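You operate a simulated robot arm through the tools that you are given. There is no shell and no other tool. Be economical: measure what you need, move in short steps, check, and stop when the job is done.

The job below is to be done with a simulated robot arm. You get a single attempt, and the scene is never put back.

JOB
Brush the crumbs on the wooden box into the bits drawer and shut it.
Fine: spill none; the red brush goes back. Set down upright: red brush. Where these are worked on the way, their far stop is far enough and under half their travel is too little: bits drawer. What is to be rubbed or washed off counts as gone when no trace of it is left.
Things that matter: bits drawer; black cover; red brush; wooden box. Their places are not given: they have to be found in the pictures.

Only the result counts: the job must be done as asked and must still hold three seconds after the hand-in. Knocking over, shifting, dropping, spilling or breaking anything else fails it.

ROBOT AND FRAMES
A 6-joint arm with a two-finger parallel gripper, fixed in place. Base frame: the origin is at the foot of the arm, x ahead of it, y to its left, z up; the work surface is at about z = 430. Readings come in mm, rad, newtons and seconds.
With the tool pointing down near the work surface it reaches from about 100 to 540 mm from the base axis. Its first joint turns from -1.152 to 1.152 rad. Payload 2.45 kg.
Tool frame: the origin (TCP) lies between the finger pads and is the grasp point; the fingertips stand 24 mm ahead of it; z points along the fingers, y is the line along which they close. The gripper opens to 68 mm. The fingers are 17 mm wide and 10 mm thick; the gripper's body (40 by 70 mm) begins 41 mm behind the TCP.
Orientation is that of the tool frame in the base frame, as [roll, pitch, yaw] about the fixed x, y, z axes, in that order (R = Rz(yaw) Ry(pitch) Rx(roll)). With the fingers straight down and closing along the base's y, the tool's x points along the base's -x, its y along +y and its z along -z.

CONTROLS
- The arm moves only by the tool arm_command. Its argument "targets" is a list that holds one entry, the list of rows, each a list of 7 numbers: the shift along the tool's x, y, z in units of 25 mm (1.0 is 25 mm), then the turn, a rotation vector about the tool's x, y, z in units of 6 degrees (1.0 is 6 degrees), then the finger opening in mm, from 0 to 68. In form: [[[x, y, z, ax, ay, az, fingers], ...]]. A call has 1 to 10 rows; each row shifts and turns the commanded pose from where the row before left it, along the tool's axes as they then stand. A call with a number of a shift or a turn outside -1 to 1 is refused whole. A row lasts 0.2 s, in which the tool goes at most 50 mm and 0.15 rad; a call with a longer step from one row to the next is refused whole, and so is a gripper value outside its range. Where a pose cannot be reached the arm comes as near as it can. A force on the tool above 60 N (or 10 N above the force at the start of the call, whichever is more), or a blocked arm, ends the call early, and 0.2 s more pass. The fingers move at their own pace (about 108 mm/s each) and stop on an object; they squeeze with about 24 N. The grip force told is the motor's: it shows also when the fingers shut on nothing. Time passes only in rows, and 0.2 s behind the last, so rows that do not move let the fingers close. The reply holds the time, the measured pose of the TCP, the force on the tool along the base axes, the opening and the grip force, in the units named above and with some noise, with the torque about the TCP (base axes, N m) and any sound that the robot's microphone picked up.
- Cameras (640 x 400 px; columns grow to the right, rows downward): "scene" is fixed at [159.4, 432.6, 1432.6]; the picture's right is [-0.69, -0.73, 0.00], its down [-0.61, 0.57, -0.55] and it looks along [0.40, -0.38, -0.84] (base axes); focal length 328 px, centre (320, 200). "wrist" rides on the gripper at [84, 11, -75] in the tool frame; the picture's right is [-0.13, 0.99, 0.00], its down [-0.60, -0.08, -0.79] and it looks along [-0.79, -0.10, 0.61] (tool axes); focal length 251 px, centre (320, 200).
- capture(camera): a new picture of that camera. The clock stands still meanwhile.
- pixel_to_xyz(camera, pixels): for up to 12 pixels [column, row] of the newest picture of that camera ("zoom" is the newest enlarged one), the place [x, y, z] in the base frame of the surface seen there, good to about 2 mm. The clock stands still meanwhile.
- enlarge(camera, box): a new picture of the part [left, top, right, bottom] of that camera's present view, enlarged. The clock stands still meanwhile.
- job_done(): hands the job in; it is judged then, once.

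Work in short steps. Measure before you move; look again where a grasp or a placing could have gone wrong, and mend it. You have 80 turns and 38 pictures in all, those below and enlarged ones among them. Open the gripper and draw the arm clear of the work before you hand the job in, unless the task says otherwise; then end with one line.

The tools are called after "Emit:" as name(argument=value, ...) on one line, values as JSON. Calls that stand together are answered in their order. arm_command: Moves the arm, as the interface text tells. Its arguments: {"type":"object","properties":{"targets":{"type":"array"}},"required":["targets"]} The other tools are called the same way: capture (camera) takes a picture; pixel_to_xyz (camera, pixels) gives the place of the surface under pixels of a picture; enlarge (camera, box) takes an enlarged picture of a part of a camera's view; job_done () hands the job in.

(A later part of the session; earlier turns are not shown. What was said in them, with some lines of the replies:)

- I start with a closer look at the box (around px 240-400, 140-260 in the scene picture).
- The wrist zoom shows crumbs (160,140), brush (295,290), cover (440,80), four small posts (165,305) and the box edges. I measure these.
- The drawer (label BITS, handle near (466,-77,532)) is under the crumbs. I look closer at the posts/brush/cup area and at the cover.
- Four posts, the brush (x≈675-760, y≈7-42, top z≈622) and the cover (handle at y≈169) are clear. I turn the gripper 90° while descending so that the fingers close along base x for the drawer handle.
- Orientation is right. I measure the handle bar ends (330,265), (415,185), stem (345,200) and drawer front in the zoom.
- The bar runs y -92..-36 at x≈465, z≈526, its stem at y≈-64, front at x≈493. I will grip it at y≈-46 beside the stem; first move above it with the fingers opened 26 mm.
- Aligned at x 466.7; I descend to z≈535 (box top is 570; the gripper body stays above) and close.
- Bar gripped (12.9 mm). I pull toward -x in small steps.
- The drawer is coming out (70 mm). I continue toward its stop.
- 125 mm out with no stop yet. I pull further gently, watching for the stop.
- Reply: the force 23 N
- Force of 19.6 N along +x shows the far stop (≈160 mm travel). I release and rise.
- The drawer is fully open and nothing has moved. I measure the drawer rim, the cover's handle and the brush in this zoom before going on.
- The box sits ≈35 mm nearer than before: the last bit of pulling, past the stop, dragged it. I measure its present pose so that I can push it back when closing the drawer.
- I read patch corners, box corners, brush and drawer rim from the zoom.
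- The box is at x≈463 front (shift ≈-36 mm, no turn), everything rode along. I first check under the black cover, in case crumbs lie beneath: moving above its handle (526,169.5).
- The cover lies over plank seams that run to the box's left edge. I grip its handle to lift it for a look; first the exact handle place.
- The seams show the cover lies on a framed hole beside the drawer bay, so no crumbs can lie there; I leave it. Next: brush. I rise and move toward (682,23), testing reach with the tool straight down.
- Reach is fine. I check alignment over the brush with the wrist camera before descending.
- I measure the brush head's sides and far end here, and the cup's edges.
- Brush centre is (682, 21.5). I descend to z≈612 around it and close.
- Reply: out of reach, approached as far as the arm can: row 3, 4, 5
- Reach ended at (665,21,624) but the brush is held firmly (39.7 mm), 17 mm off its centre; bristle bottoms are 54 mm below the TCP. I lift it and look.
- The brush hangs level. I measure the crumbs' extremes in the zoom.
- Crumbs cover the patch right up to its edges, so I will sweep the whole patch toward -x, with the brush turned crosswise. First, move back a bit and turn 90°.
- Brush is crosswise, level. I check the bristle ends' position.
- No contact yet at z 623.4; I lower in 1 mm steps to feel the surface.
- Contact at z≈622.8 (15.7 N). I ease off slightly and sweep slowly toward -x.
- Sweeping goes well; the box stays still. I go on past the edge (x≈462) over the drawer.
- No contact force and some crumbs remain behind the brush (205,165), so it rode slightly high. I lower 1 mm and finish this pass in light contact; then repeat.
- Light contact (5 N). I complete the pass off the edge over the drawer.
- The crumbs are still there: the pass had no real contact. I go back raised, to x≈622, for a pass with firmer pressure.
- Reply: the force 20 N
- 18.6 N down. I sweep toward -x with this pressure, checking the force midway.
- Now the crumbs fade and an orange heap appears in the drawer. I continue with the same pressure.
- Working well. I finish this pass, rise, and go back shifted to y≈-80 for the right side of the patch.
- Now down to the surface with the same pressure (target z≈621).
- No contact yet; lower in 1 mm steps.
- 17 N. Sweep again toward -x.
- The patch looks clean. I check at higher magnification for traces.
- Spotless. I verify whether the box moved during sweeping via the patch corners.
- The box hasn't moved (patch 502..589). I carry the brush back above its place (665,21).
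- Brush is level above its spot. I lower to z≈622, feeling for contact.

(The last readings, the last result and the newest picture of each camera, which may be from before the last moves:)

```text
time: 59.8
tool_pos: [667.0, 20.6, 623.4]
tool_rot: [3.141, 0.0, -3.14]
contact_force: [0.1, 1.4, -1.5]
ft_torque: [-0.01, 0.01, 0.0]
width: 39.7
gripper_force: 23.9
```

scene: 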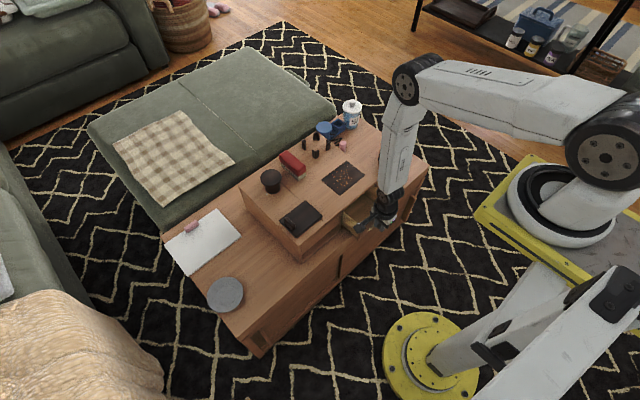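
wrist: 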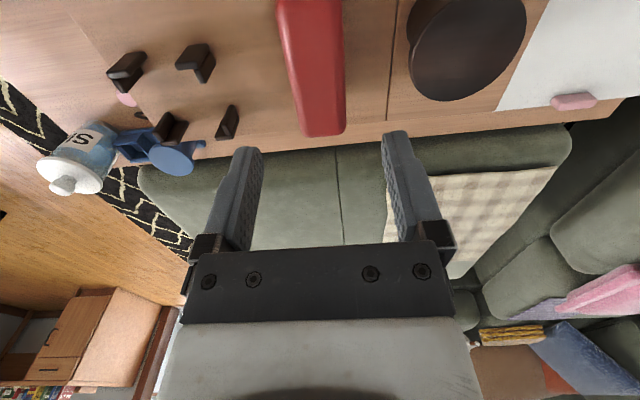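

Emit:
arm_command(targets=[[[0, 0, 0.05, 0, 0, 0, 20], [0, 0, 0.04, 0, 0, 0, 20], [0, 0, 0, 0, 0, 0, 20]]])

```text
time: 60.6
tool_pos: [665.5, 20.0, 622.2]
tool_rot: [-3.14, 0.002, -3.14]
contact_force: [0.6, -0.1, -1.9]
ft_torque: [-0.01, 0.0, -0.03]
width: 39.6
gripper_force: 23.9
```

Still hanging (-1.9 N); a little lower, 1 mm at a time.

Emit:
arm_command(targets=[[[0, 0, 0.04, 0, 0, 0, 20], [0, 0, 0.04, 0, 0, 0, 20], [0, 0, 0, 0, 0, 0, 20]]])

```text
time: 61.4
tool_pos: [664.3, 19.5, 620.5]
tool_rot: [3.14, 0.0, -3.141]
contact_force: [-1.1, 0.6, -1.1]
ft_torque: [0.01, 0.02, 0.03]
width: 39.8
gripper_force: 24.2
```

Emit:
arm_command(targets=[[[0, 0, 0.04, 0, 0, 0, 20], [0, 0, 0.04, 0, 0, 0, 20], [0, 0, 0, 0, 0, 0, 20]]])

```text
time: 62.2
tool_pos: [663.9, 20.7, 621.4]
tool_rot: [-3.14, -0.001, 3.14]
contact_force: [-0.7, 0.2, -2.3]
ft_torque: [0.0, 0.04, 0.06]
width: 39.8
gripper_force: 24.2
out of reach, approached as far as the arm can: row 2
```

At the reach limit and still no contact. I come 3 mm nearer and lower 2 mm.

Emit:
arm_command(targets=[[[0.12, 0, 0, 0, 0, 0, 20], [0, 0, 0.04, 0, 0, 0, 20], [0, 0, 0.04, 0, 0, 0, 20], [0, 0, 0, 0, 0, 0, 20]]])

```text
time: 63.2
tool_pos: [662.4, 19.9, 620.1]
tool_rot: [-3.141, 0.002, -3.141]
contact_force: [-4.7, 1.4, 17.0]
ft_torque: [0.01, 0.15, -0.03]
width: 39.8
gripper_force: 23.5
```

Contact. I ease off 1 mm, open slowly and rise.

Emit:
arm_command(targets=[[[0, 0, -0.05, 0, 0, 0, 20], [0, 0, 0, 0, 0, 0, 44], [0, 0, 0, 0, 0, 0, 58], [0, 0, 0, 0, 0, 0, 58], [0, 0, -0.5, 0, 0, 0, 58], [0, 0, -1, 0, 0, 0, 58], [0, 0, -1, 0, 0, 0, 58], [0.5, 0, -1, 0, 0, 0, 58], [1, 0, 0, 0, 0, 0, 58], [1, 0, 0, 0, 0, 0, 58]]])

Emit:
arm_command(targets=[[[1, -0.3, 0, 0, 0, 0.5, 26], [1, -0.3, 0, 0, 0, 1, 26], [0, 0, 0, 0, 0, 1, 26], [0, 0, 0, 0, 0, 1, 26], [0, 0, 0, 0, 0, 1, 26], [0, 0, 0, 0, 0, 1, 26], [0, 0, 0, 0, 0, 1, 26], [0, 0, 0, 0, 0, 1, 26]]])

Emit:
arm_command(targets=[[[0, 0, 0, 0, 0, 1, 26], [0, 0, 0, 0, 0, 1, 26], [0, 0, 0, 0, 0, 1, 26], [0, 0, 0, 0, 0, 1, 26], [0, 0, 0, 0, 0, 1, 26], [0, 0, 0, 0, 0, 1, 26], [0, 0, 0, 0, 0, 1, 26], [0, 0, 0, 0, 0, 0.5, 26], [0, 0, 0, 0, 0, 0, 26]]])

Emit:
enlarge(camera="scene", box=[250, 110, 430, 260])

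```text
time: 65.4
tool_pos: [686.2, 24.7, 659.4]
tool_rot: [3.142, -0.002, 3.141]
contact_force: [-0.1, 0.7, -0.2]
ft_torque: [0.01, 0.02, -0.01]
width: 57.8
gripper_force: 0.0
out of reach, approached as far as the arm can: row 5, 6, 7, 8, 9, 10
```

```text
time: 66.0
tool_pos: [684.8, 13.6, 650.0]
tool_rot: [3.138, 0.02, 2.995]
contact_force: [-0.1, 0.7, 5.1]
ft_torque: [-0.08, 0.07, -0.06]
width: 25.5
gripper_force: 0.1
out of reach, approached as far as the arm can: row 1, 2
stopped in row 3: the force on the tool passed its limit at 68 N (the readings are from after the stop); the commanded pose is now the measured one
```

```text
time: 68.0
tool_pos: [685.1, 14.1, 649.6]
tool_rot: [3.125, 0.011, 2.206]
contact_force: [3.5, -7.4, 20.0]
ft_torque: [-0.32, 0.28, 0.07]
width: 27.4
gripper_force: 0.7
```

```text
2.67 times, centred on (340, 185) of scene
```

zoom: 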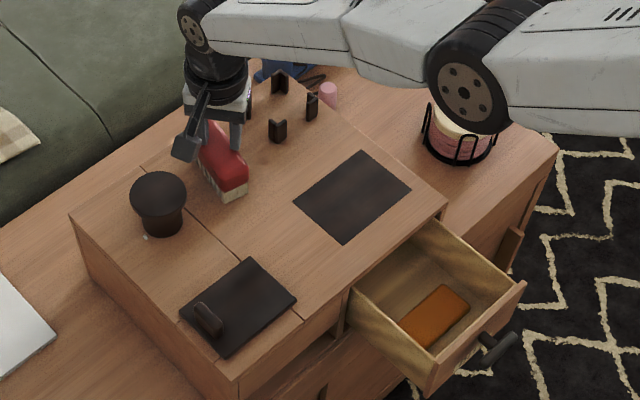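

The arm was still outside its reach and came down over the brush; the brush may have turned. I rise straight up now in small steps and look.

Emit:
arm_command(targets=[[[0, 0, -0.2, 0, 0, 0, 27], [0, 0, -0.5, 0, 0, 0, 27], [0, 0, -1, 0, 0, 0, 27], [0, 0, -1, 0, 0, 0, 27]]])

Emit:
enlarge(camera="scene", box=[250, 110, 370, 200])

```text
time: 69.0
tool_pos: [711.9, 14.6, 702.0]
tool_rot: [3.126, 0.009, 2.209]
contact_force: [0.3, -0.5, 0.2]
ft_torque: [0.0, 0.0, 0.01]
width: 27.2
gripper_force: 0.1
out of reach, approached as far as the arm can: row 2, 3, 4
```

```text
4.44 times, centred on (310, 155) of scene
```

zoom: 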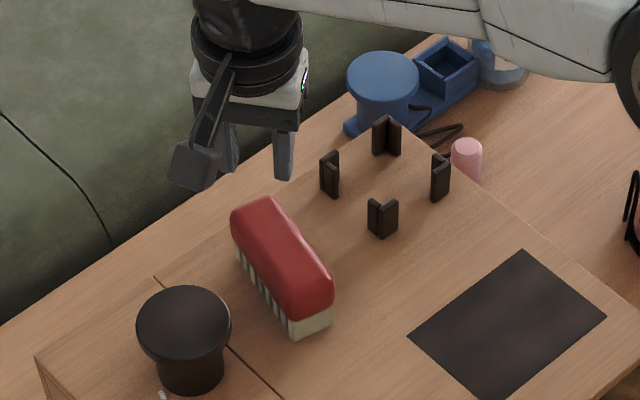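

The brush stands upright but is slightly turned and shifted. I measure it and draw the arm back toward -x.

Emit:
pixel_to_xyz(camera="zoom", pixels=[[232, 212], [270, 198], [333, 285], [297, 318], [250, 204], [318, 300], [290, 335], [332, 315], [330, 152], [520, 252], [604, 318], [184, 330]])

Emit:
arm_command(targets=[[[0.5, -0.7, 0, 0, 0, 0, 50], [0.5, -0.7, 0, 0, 0, 0, 50], [0.5, -0.7, 0, 0, 0, 0, 50], [0.5, -0.7, 0, 0, 0, 0, 50]]])

```text
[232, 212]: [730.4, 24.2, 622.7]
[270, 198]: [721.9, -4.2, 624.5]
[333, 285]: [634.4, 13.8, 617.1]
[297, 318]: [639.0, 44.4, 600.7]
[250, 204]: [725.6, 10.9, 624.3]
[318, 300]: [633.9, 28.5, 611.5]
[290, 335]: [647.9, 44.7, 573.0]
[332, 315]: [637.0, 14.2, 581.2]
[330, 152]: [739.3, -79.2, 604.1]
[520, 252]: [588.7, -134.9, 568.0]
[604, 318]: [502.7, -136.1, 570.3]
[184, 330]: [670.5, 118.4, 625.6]
```

```text
time: 70.0
tool_pos: [692.2, 14.0, 665.0]
tool_rot: [3.126, 0.011, 2.209]
contact_force: [0.5, -0.5, 0.3]
ft_torque: [0.03, 0.0, 0.02]
width: 49.9
gripper_force: 0.0
out of reach, approached as far as the arm can: row 1, 2, 3, 4
```

The arm is fully stretched and slides along its reach limit. I send it straight up, well clear of everything, to get the elbow bent again.

Emit:
arm_command(targets=[[[0, 0, -1, 0, 0, 0, 50], [0, 0, -1, 0, 0, 0, 50], [0, 0, -1, 0, 0, 0, 50], [0, 0, -1, 0, 0, 0, 50], [0, 0, -1, 0, 0, 0, 50], [0, 0, -1, 0, 0, 0, 50]]])

```text
time: 71.4
tool_pos: [746.3, 12.3, 793.1]
tool_rot: [3.128, 0.006, 2.207]
contact_force: [-0.3, 0.1, -0.1]
ft_torque: [0.03, -0.03, 0.03]
width: 50.2
gripper_force: 0.1
out of reach, approached as far as the arm can: row 1, 2, 3, 4, 5, 6
```

Clear of everything at z≈793. Now inward by a larger amount.

Emit:
arm_command(targets=[[[0.6, -0.8, 0, 0, 0, 0, 50], [0.6, -0.8, 0, 0, 0, 0, 50], [0.6, -0.8, -0.5, 0, 0, 0, 50], [0.6, -0.8, -0.5, 0, 0, 0, 50], [0.6, -0.8, -0.5, 0, 0, 0, 50], [0.6, -0.8, 0, 0, 0, 0, 50]]])

```text
time: 72.8
tool_pos: [742.3, 14.8, 781.4]
tool_rot: [3.126, 0.009, 2.209]
contact_force: [0.6, 0.2, 0.6]
ft_torque: [0.03, 0.01, 0.0]
width: 50.1
gripper_force: 0.1
out of reach, approached as far as the arm can: row 1, 2, 3, 4, 5, 6
```

Stuck still. I look at the arm's configuration.

Emit:
capture(camera="scene")

```text
7 pictures are left
```

scene: 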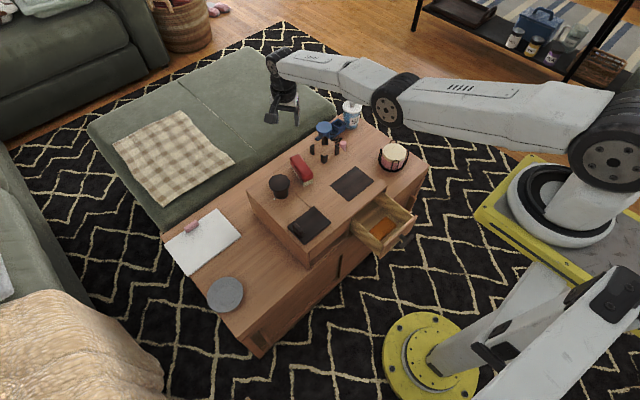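

The arm is straight. I test small perturbations here, high above everything: first a no-motion row, then a small inward step.

Emit:
arm_command(targets=[[[0, 0, 0, 0, 0, 0, 50]]])

Emit:
arm_command(targets=[[[0, 0, 0, 0, 0, -0.5, 50], [0, 0, -0.3, 0, 0, -1, 50], [0, 0, -0.3, 0, 0, -1, 50]]])

```text
time: 73.2
tool_pos: [742.4, 12.6, 781.7]
tool_rot: [3.126, 0.009, 2.208]
contact_force: [0.1, 1.1, 0.0]
ft_torque: [0.03, 0.0, -0.04]
width: 50.2
gripper_force: 0.0
```

```text
time: 74.0
tool_pos: [747.0, 13.7, 796.2]
tool_rot: [3.127, 0.012, 2.471]
contact_force: [0.3, 0.2, 0.0]
ft_torque: [0.04, -0.04, -0.02]
width: 50.0
gripper_force: 0.0
out of reach, approached as far as the arm can: row 3
```

Try a downward-inward motion, which should bend the elbow its natural way (staying above z≈720).

Emit:
arm_command(targets=[[[0.5, -0.4, 0.9, 0, 0, 0, 50], [0.5, -0.4, 0.9, 0, 0, 0, 50], [0.5, -0.4, 0.6, 0, 0, 0, 50]]])

```text
time: 74.8
tool_pos: [722.5, 13.8, 725.9]
tool_rot: [3.129, 0.013, 2.471]
contact_force: [0.1, 0.1, -0.5]
ft_torque: [-0.02, 0.03, 0.0]
width: 50.0
gripper_force: 0.0
out of reach, approached as far as the arm can: row 1, 2, 3
```

Perhaps the elbow has gone just past straight; I push outward/up first so that it straightens, then come down-inward.

Emit:
arm_command(targets=[[[-0.78, 0.62, -0.8, 0, 0, 0, 50], [-0.78, 0.62, -1, 0, 0, 0, 50], [-0.78, 0.62, -1, 0, 0, 0, 50]]])

Emit:
arm_command(targets=[[[0, 0, 0.6, 0, 0, 0, 50], [0.2, -0.16, 0.6, 0, 0, 0, 50], [0.78, -0.62, 0, 0, 0, 0, 50], [0.78, -0.62, 0, 0, 0, 0, 50]]])

```text
time: 75.6
tool_pos: [751.3, 12.7, 812.2]
tool_rot: [3.128, 0.012, 2.469]
contact_force: [0.0, 0.3, -0.7]
ft_torque: [0.0, -0.01, -0.01]
width: 50.3
gripper_force: 0.1
out of reach, approached as far as the arm can: row 1, 2, 3
```

```text
time: 76.6
tool_pos: [740.3, 13.3, 775.9]
tool_rot: [3.129, 0.013, 2.469]
contact_force: [-0.2, 0.2, -0.6]
ft_torque: [0.02, -0.03, 0.06]
width: 49.9
gripper_force: 0.1
out of reach, approached as far as the arm can: row 1, 3, 4
```

I try leaving the limit with very small inward steps that grow slowly (bending the elbow from straight needs big joint angles for few mm).

Emit:
arm_command(targets=[[[0.016, -0.012, 0, 0, 0, 0, 50], [0.016, -0.012, 0, 0, 0, 0, 50], [0.03, -0.025, 0, 0, 0, 0, 50], [0.05, -0.04, 0, 0, 0, 0, 50], [0.08, -0.06, 0, 0, 0, 0, 50], [0.1, -0.08, 0, 0, 0, 0, 50], [0.15, -0.12, 0, 0, 0, 0, 50], [0.2, -0.16, 0, 0, 0, 0, 50], [0.3, -0.24, 0, 0, 0, 0, 50], [0.4, -0.32, 0, 0, 0, 0, 50]]])

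```text
time: 78.8
tool_pos: [737.2, 14.7, 766.5]
tool_rot: [3.129, 0.012, 2.469]
contact_force: [-0.1, 0.4, -0.4]
ft_torque: [0.01, -0.02, 0.04]
width: 50.1
gripper_force: 0.0
out of reach, approached as far as the arm can: row 5, 6, 7, 8, 9, 10
```

Still stuck. I now command the exact motion that natural elbow flexing would give (tool tilting back while moving inward and down), after rising first for clearance.

Emit:
arm_command(targets=[[[-0.3, 0.24, -1, 0, 0, 0, 50], [-0.3, 0.24, -1, 0, 0, 0, 50], [-0.2, 0.16, -1, 0, 0, 0, 50], [0.53, -0.42, 0.72, 0.31, 0.39, 0, 50], [0.53, -0.42, 0.72, 0.31, 0.39, 0, 50], [0.53, -0.42, 0.72, 0.31, 0.39, 0, 50], [0.53, -0.42, 0.72, 0.31, 0.39, 0, 50], [0.53, -0.42, 0.72, 0.31, 0.39, 0, 50]]])

```text
time: 80.6
tool_pos: [670.8, 14.4, 760.5]
tool_rot: [-2.992, -0.189, 2.455]
contact_force: [0.0, -0.3, 0.6]
ft_torque: [-0.01, 0.02, 0.01]
width: 50.1
gripper_force: 0.0
```

Freed (no out-of-reach). I move inward and undo the tilt.

Emit:
arm_command(targets=[[[0.75, -0.6, 0, 0, 0, 0, 50], [0.75, -0.6, 0, 0, 0, 0, 50], [0.75, -0.6, 0, 0, 0, 0, 50], [0.75, -0.6, 0, 0, 0, 0, 50], [0.5, -0.4, 0, -0.31, -0.39, 0, 50], [0, 0, 0, -0.31, -0.39, 0, 50], [0, 0, 0, -0.31, -0.39, 0, 50], [0, 0, 0, -0.31, -0.39, 0, 50], [0, 0, 0, -0.31, -0.39, 0, 50], [0, 0, 0, 0, 0, 0, 50]]])

Emit:
enlarge(camera="scene", box=[250, 110, 430, 260])

```text
time: 82.8
tool_pos: [562.0, 14.4, 786.5]
tool_rot: [3.127, 0.014, 2.468]
contact_force: [0.3, 0.0, 0.2]
ft_torque: [0.0, -0.01, -0.02]
width: 49.9
gripper_force: 0.0
```

```text
2.67 times, centred on (340, 185) of scene
```

zoom: 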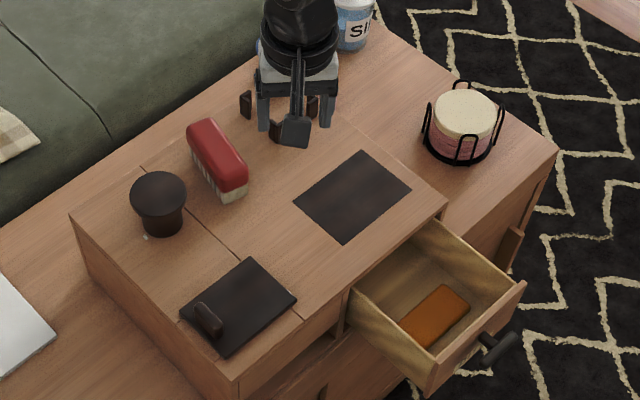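

The brush stands upright but turned about 12° (near end at y≈29, far end at y≈10). I align the gripper (yaw π) and go above (648,21.5), so closing will square the brush up.

Emit:
arm_command(targets=[[[0, 0, 0, 0.14, 0.13, -1, 60], [0, 0, 0, 0, 0, -1, 60], [0, 0, 0, 0, 0, -1, 60], [0, 0, 0, 0, 0, -1, 60], [0, 0, 0, 0, 0, -1, 60], [0, 0, 0, 0, 0, -1, 60], [0, 0, 0, 0, 0, -0.43, 60], [0, 0, 0, 0, 0, 0, 60]]])

Emit:
arm_command(targets=[[[-0.86, 0.07, 0.9, 0, 0, 0, 60], [-0.86, 0.07, 0.9, 0, 0, 0, 60], [-0.86, 0.07, 0.9, 0, 0, 0, 60], [-0.86, 0.07, 0.9, 0, 0, 0, 60], [0, 0, 0, 0, 0, 0, 60]]])

```text
time: 84.6
tool_pos: [563.2, 13.2, 786.8]
tool_rot: [-3.138, -0.001, -3.139]
contact_force: [-0.5, -1.1, 0.4]
ft_torque: [0.04, -0.01, -0.02]
width: 60.0
gripper_force: 0.0
```

```text
time: 85.8
tool_pos: [646.7, 21.6, 695.8]
tool_rot: [-3.139, -0.002, -3.14]
contact_force: [0.2, -0.3, -0.9]
ft_torque: [0.02, -0.02, -0.01]
width: 60.0
gripper_force: 0.0
```

Clear straddle (brush there y≈8..46, fingers at -9/51). I descend to z≈626 and close gently.

Emit:
arm_command(targets=[[[0, 0, 1, 0, 0, 0, 60], [0, 0, 1, 0, 0, 0, 60], [0, 0, 0.6, 0, 0, 0, 60], [0, 0, 0.2, 0, 0, 0, 60], [0, 0, 0, 0, 0, 0, 50], [0, 0, 0, 0, 0, 0, 44], [0, 0, 0, 0, 0, 0, 38], [0, 0, 0, 0, 0, 0, 36], [0, 0, 0, 0, 0, 0, 36]]])

Emit:
enlarge(camera="scene", box=[250, 110, 370, 200])

```text
time: 87.8
tool_pos: [647.8, 20.6, 627.3]
tool_rot: [-3.14, -0.001, -3.14]
contact_force: [0.5, -0.6, -0.4]
ft_torque: [-0.03, -0.01, 0.0]
width: 39.6
gripper_force: 23.8
```

```text
4.44 times, centred on (310, 155) of scene
```

zoom: 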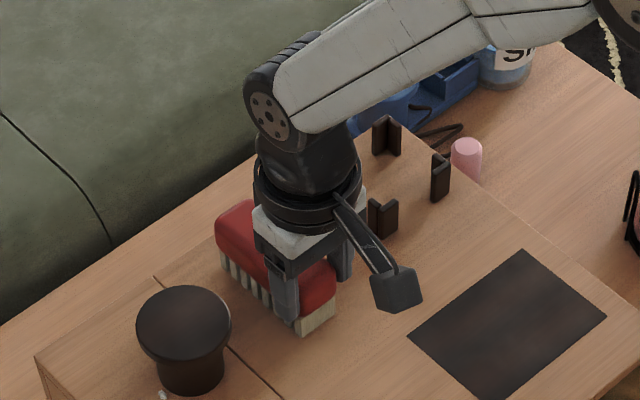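

Squared up (39.6 mm). I measure the brush ends before releasing.

Emit:
pixel_to_xyz(camera="zoom", pixels=[[216, 232], [250, 202], [232, 212], [335, 285], [334, 312], [303, 325], [225, 255], [522, 252]])

```text
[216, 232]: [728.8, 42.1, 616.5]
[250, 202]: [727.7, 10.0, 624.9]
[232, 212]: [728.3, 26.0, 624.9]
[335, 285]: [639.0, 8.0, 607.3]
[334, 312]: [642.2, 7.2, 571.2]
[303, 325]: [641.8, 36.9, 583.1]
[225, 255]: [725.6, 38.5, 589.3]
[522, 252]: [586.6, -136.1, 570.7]
```

Brush is within ≈3 mm of its original place on the box, squared. Release and rise straight, checking.

Emit:
arm_command(targets=[[[0, 0, 0, 0, 0, 0, 46], [0, 0, 0, 0, 0, 0, 58], [0, 0, 0, 0, 0, 0, 58], [0.1, 0, -0.6, 0, 0, 0, 58], [0.1, 0, -0.8, 0, 0, 0, 58], [0.1, 0, -0.8, 0, 0, 0, 58]]])

```text
time: 89.2
tool_pos: [641.7, 21.7, 682.7]
tool_rot: [-3.14, 0.0, -3.141]
contact_force: [-0.3, 0.0, -0.3]
ft_torque: [-0.01, -0.01, -0.01]
width: 57.9
gripper_force: 0.0
```

Now back to the drawer handle (now near (303,-47)): first travel.

Emit:
arm_command(targets=[[[1, -0.2, -0.3, 0, 0, 0, 50], [1, -0.2, -0.3, 0, 0, 0, 50], [1, -0.2, 0, 0, 0, 0, 40], [1, -0.2, 0, 0, 0, 0, 26], [1, -0.2, 0, 0, 0, 0, 26], [1, -0.2, 0, 0, 0, 0, 26], [1, -0.2, 0, 0, 0, 0, 26], [1, -0.2, 0, 0, 0, 0, 26], [1, -0.2, 0, 0, 0, 0, 26], [1, -0.2, 0, 0, 0, 0, 26]]])

Emit:
arm_command(targets=[[[1, -0.2, 0, 0, 0, 0, 26], [1, -0.2, 0, 0, 0, 0, 26], [1, -0.2, 0, 0, 0, 1, 26], [0, 0, 0, 0, 0, 1, 26], [0, 0, 0, 0, 0, 1, 26], [0, 0, 0, 0, 0, 1, 26], [0, 0, 0, 0, 0, 1, 26], [0, 0, 0, 0, 0, 1, 26], [0, 0, 0, 0, 0, 1, 26], [0, 0, 0, 0, 0, 1, 26]]])

Emit:
arm_command(targets=[[[0, 0, 0, 0, 0, 1, 26], [0, 0, 0, 0, 0, 1, 26], [0, 0, 0, 0, 0, 1, 26], [0, 0, 0, 0, 0, 1, 26], [0, 0, 0, 0, 0, 1, 26], [0, 0, 0, 0, 0, 1, 26], [0, 0, 0, 0, 0, 1, 26], [0, 0, 0, 0, 0, 0, 26]]])

Emit:
enlarge(camera="scene", box=[250, 110, 430, 260])

```text
time: 91.4
tool_pos: [391.1, -29.0, 698.8]
tool_rot: [-3.139, 0.0, -3.139]
contact_force: [-0.6, 0.8, -0.3]
ft_torque: [0.0, 0.01, 0.01]
width: 25.8
gripper_force: 0.1
```

```text
time: 93.6
tool_pos: [315.1, -44.6, 697.7]
tool_rot: [-3.14, 0.001, 2.303]
contact_force: [0.8, -0.2, -0.8]
ft_torque: [0.0, 0.02, 0.01]
width: 26.1
gripper_force: 0.1
```

```text
time: 95.4
tool_pos: [316.3, -43.6, 697.4]
tool_rot: [3.141, 0.001, 1.571]
contact_force: [-0.2, -0.4, -0.1]
ft_torque: [-0.03, 0.01, 0.02]
width: 26.0
gripper_force: 0.0
```

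```text
2.67 times, centred on (340, 185) of scene
```

zoom: 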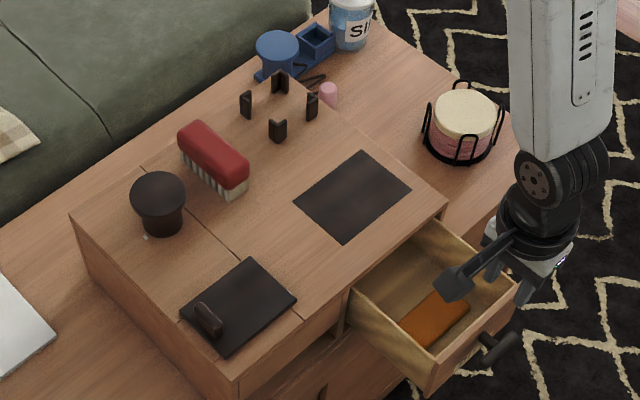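

Brush stands square. I measure the handle bar (≈(483..515, 360..338)).

Emit:
pixel_to_xyz(camera="zoom", pixels=[[492, 355], [500, 347], [512, 337], [486, 335], [470, 350]])

```text
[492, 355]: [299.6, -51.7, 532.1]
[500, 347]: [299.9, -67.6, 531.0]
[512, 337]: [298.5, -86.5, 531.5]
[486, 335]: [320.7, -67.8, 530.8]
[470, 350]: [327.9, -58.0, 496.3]
```

Bar centre ≈ x 300. I descend to it (y≈-46.5, z≈535) and grip.

Emit:
arm_command(targets=[[[-0.12, -0.65, 0.5, 0, 0, 0, 26], [0, 0, 1, 0, 0, 0, 26], [0, 0, 1, 0, 0, 0, 26], [0, 0, 1, 0, 0, 0, 26], [0, 0, 1, 0, 0, 0, 26], [0, 0, 0.8, 0, 0, 0, 26], [0, 0, 0.6, 0, 0, 0, 26], [0, 0, 0.6, 0, 0, 0, 26], [0, 0, 0, 0, 0, 0, 0], [0, 0, 0, 0, 0, 0, 0]]])

```text
time: 97.6
tool_pos: [302.4, -45.9, 534.0]
tool_rot: [3.135, 0.004, 1.571]
contact_force: [11.8, 3.4, 3.8]
ft_torque: [-0.04, -0.04, -0.4]
width: 13.0
gripper_force: 24.7
```

Gripped. I push the drawer in toward +x.

Emit:
arm_command(targets=[[[0, 0.3, 0, 0, 0, 0, 0], [0, 0.4, 0, 0, 0, 0, 0], [0, 0.5, 0, 0, 0, 0, 0], [0, 0.5, 0, 0, 0, 0, 0], [0, 0.5, 0, 0, 0, 0, 0], [0, 0.5, 0, 0, 0, 0, 0], [0, 0.5, 0, 0, 0, 0, 0], [0, 0.5, 0, 0, 0, 0, 0], [0, 0.5, 0, 0, 0, 0, 0]]])

Emit:
arm_command(targets=[[[0, 0.4, 0, 0, 0, 0, 0], [0, 0.3, 0, 0, 0, 0, 0], [0, 0.3, 0, 0, 0, 0, 0], [0, 0.3, 0, 0, 0, 0, 0]]])

```text
time: 99.6
tool_pos: [404.5, -47.8, 533.0]
tool_rot: [3.142, 0.002, 1.571]
contact_force: [-0.7, -11.7, 0.3]
ft_torque: [-0.22, -0.06, -0.44]
width: 13.3
gripper_force: 23.7
```

```text
time: 100.6
tool_pos: [431.4, -44.4, 533.6]
tool_rot: [-3.131, -0.002, 1.573]
contact_force: [-15.8, -13.0, 13.2]
ft_torque: [-0.19, 0.09, -0.38]
width: 13.0
gripper_force: 23.9
```

The drawer is closed (stop at ≈428, -16 N); now the same push returns the box the ≈35 mm it was dragged.

Emit:
arm_command(targets=[[[0, 0.15, 0, 0, 0, 0, 0], [0, 0.15, 0, 0, 0, 0, 0], [0, 0.15, 0, 0, 0, 0, 0], [0, 0.15, 0, 0, 0, 0, 0], [0, 0.15, 0, 0, 0, 0, 0], [0, 0.15, 0, 0, 0, 0, 0], [0, 0.15, 0, 0, 0, 0, 0], [0, 0.15, 0, 0, 0, 0, 0]]])

Emit:
enlarge(camera="scene", box=[230, 90, 430, 270])

```text
time: 102.4
tool_pos: [467.0, -46.9, 535.0]
tool_rot: [-3.139, 0.001, 1.573]
contact_force: [-12.7, -1.7, 0.5]
ft_torque: [-0.18, -0.06, 0.36]
width: 12.9
gripper_force: 24.0
```

```text
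2.22 times, centred on (330, 180) of scene
```

zoom: 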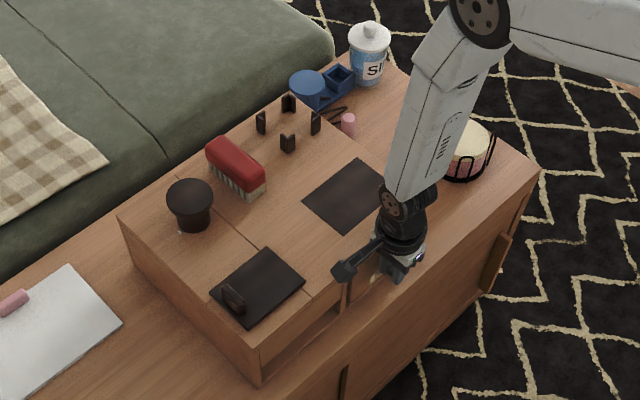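

Matches the first zoom almost exactly. I verify coordinates (patch originally x 540–628, y -137…-14).

Emit:
pixel_to_xyz(camera="zoom", pixels=[[357, 160], [304, 194], [344, 231], [264, 378], [119, 217], [263, 252], [300, 280], [214, 290], [264, 185], [210, 150]])

```text
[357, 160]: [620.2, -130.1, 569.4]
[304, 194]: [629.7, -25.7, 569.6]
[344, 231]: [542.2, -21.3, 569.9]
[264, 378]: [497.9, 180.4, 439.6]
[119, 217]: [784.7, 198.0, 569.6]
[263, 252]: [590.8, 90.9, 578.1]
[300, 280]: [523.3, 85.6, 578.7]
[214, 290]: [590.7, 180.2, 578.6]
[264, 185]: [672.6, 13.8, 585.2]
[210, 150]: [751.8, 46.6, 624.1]
```

Box is back in place within ≈2 mm and the drawer is shut. I release and rise clear.

Emit:
arm_command(targets=[[[0, 0, 0, 0, 0, 0, 24], [0, 0, 0, 0, 0, 0, 24], [0, -0.04, -0.5, 0, 0, 0, 24], [0, 0, -1, 0, 0, 0, 24], [0, 0, -1, 0, 0, 0, 24], [0, -0.5, -1, 0, 0, 0, 50], [0, -1, -1, 0, 0, 0, 68], [0, -1, -1, 0, 0, 0, 68], [0, -1, -1, 0, 0, 0, 68], [0, -1, 0, 0, 0, 0, 68]]])

Emit:
enlarge(camera="scene", box=[280, 140, 420, 260])

```text
time: 104.6
tool_pos: [355.1, -46.3, 698.8]
tool_rot: [3.141, 0.001, 1.573]
contact_force: [-0.6, -0.4, 0.4]
ft_torque: [0.01, 0.01, 0.02]
width: 67.9
gripper_force: 0.1
```

```text
3.33 times, centred on (350, 200) of scene
```

zoom: 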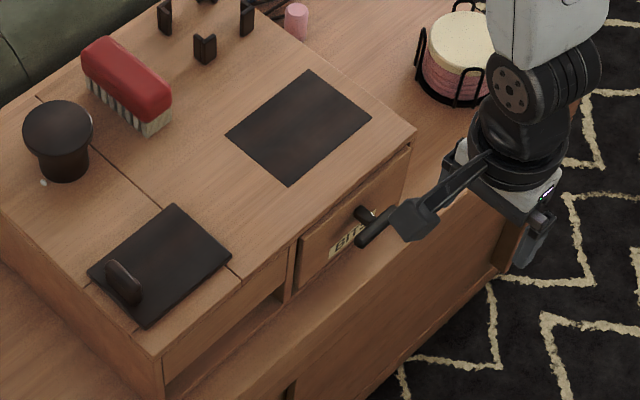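

The drawer is shut, the patch is clean, the brush stands upright in its place and the arm is clear, so I hand in.

Emit:
job_done()

```text
The job is handed in.
```

The crumbs are brushed into the bits drawer, the drawer is shut, and the red brush stands upright within about 3 mm of where it started. On the way the box was dragged about 38 mm and the brush was knocked about 12° askew; I put both back, the box to within about 2 mm.
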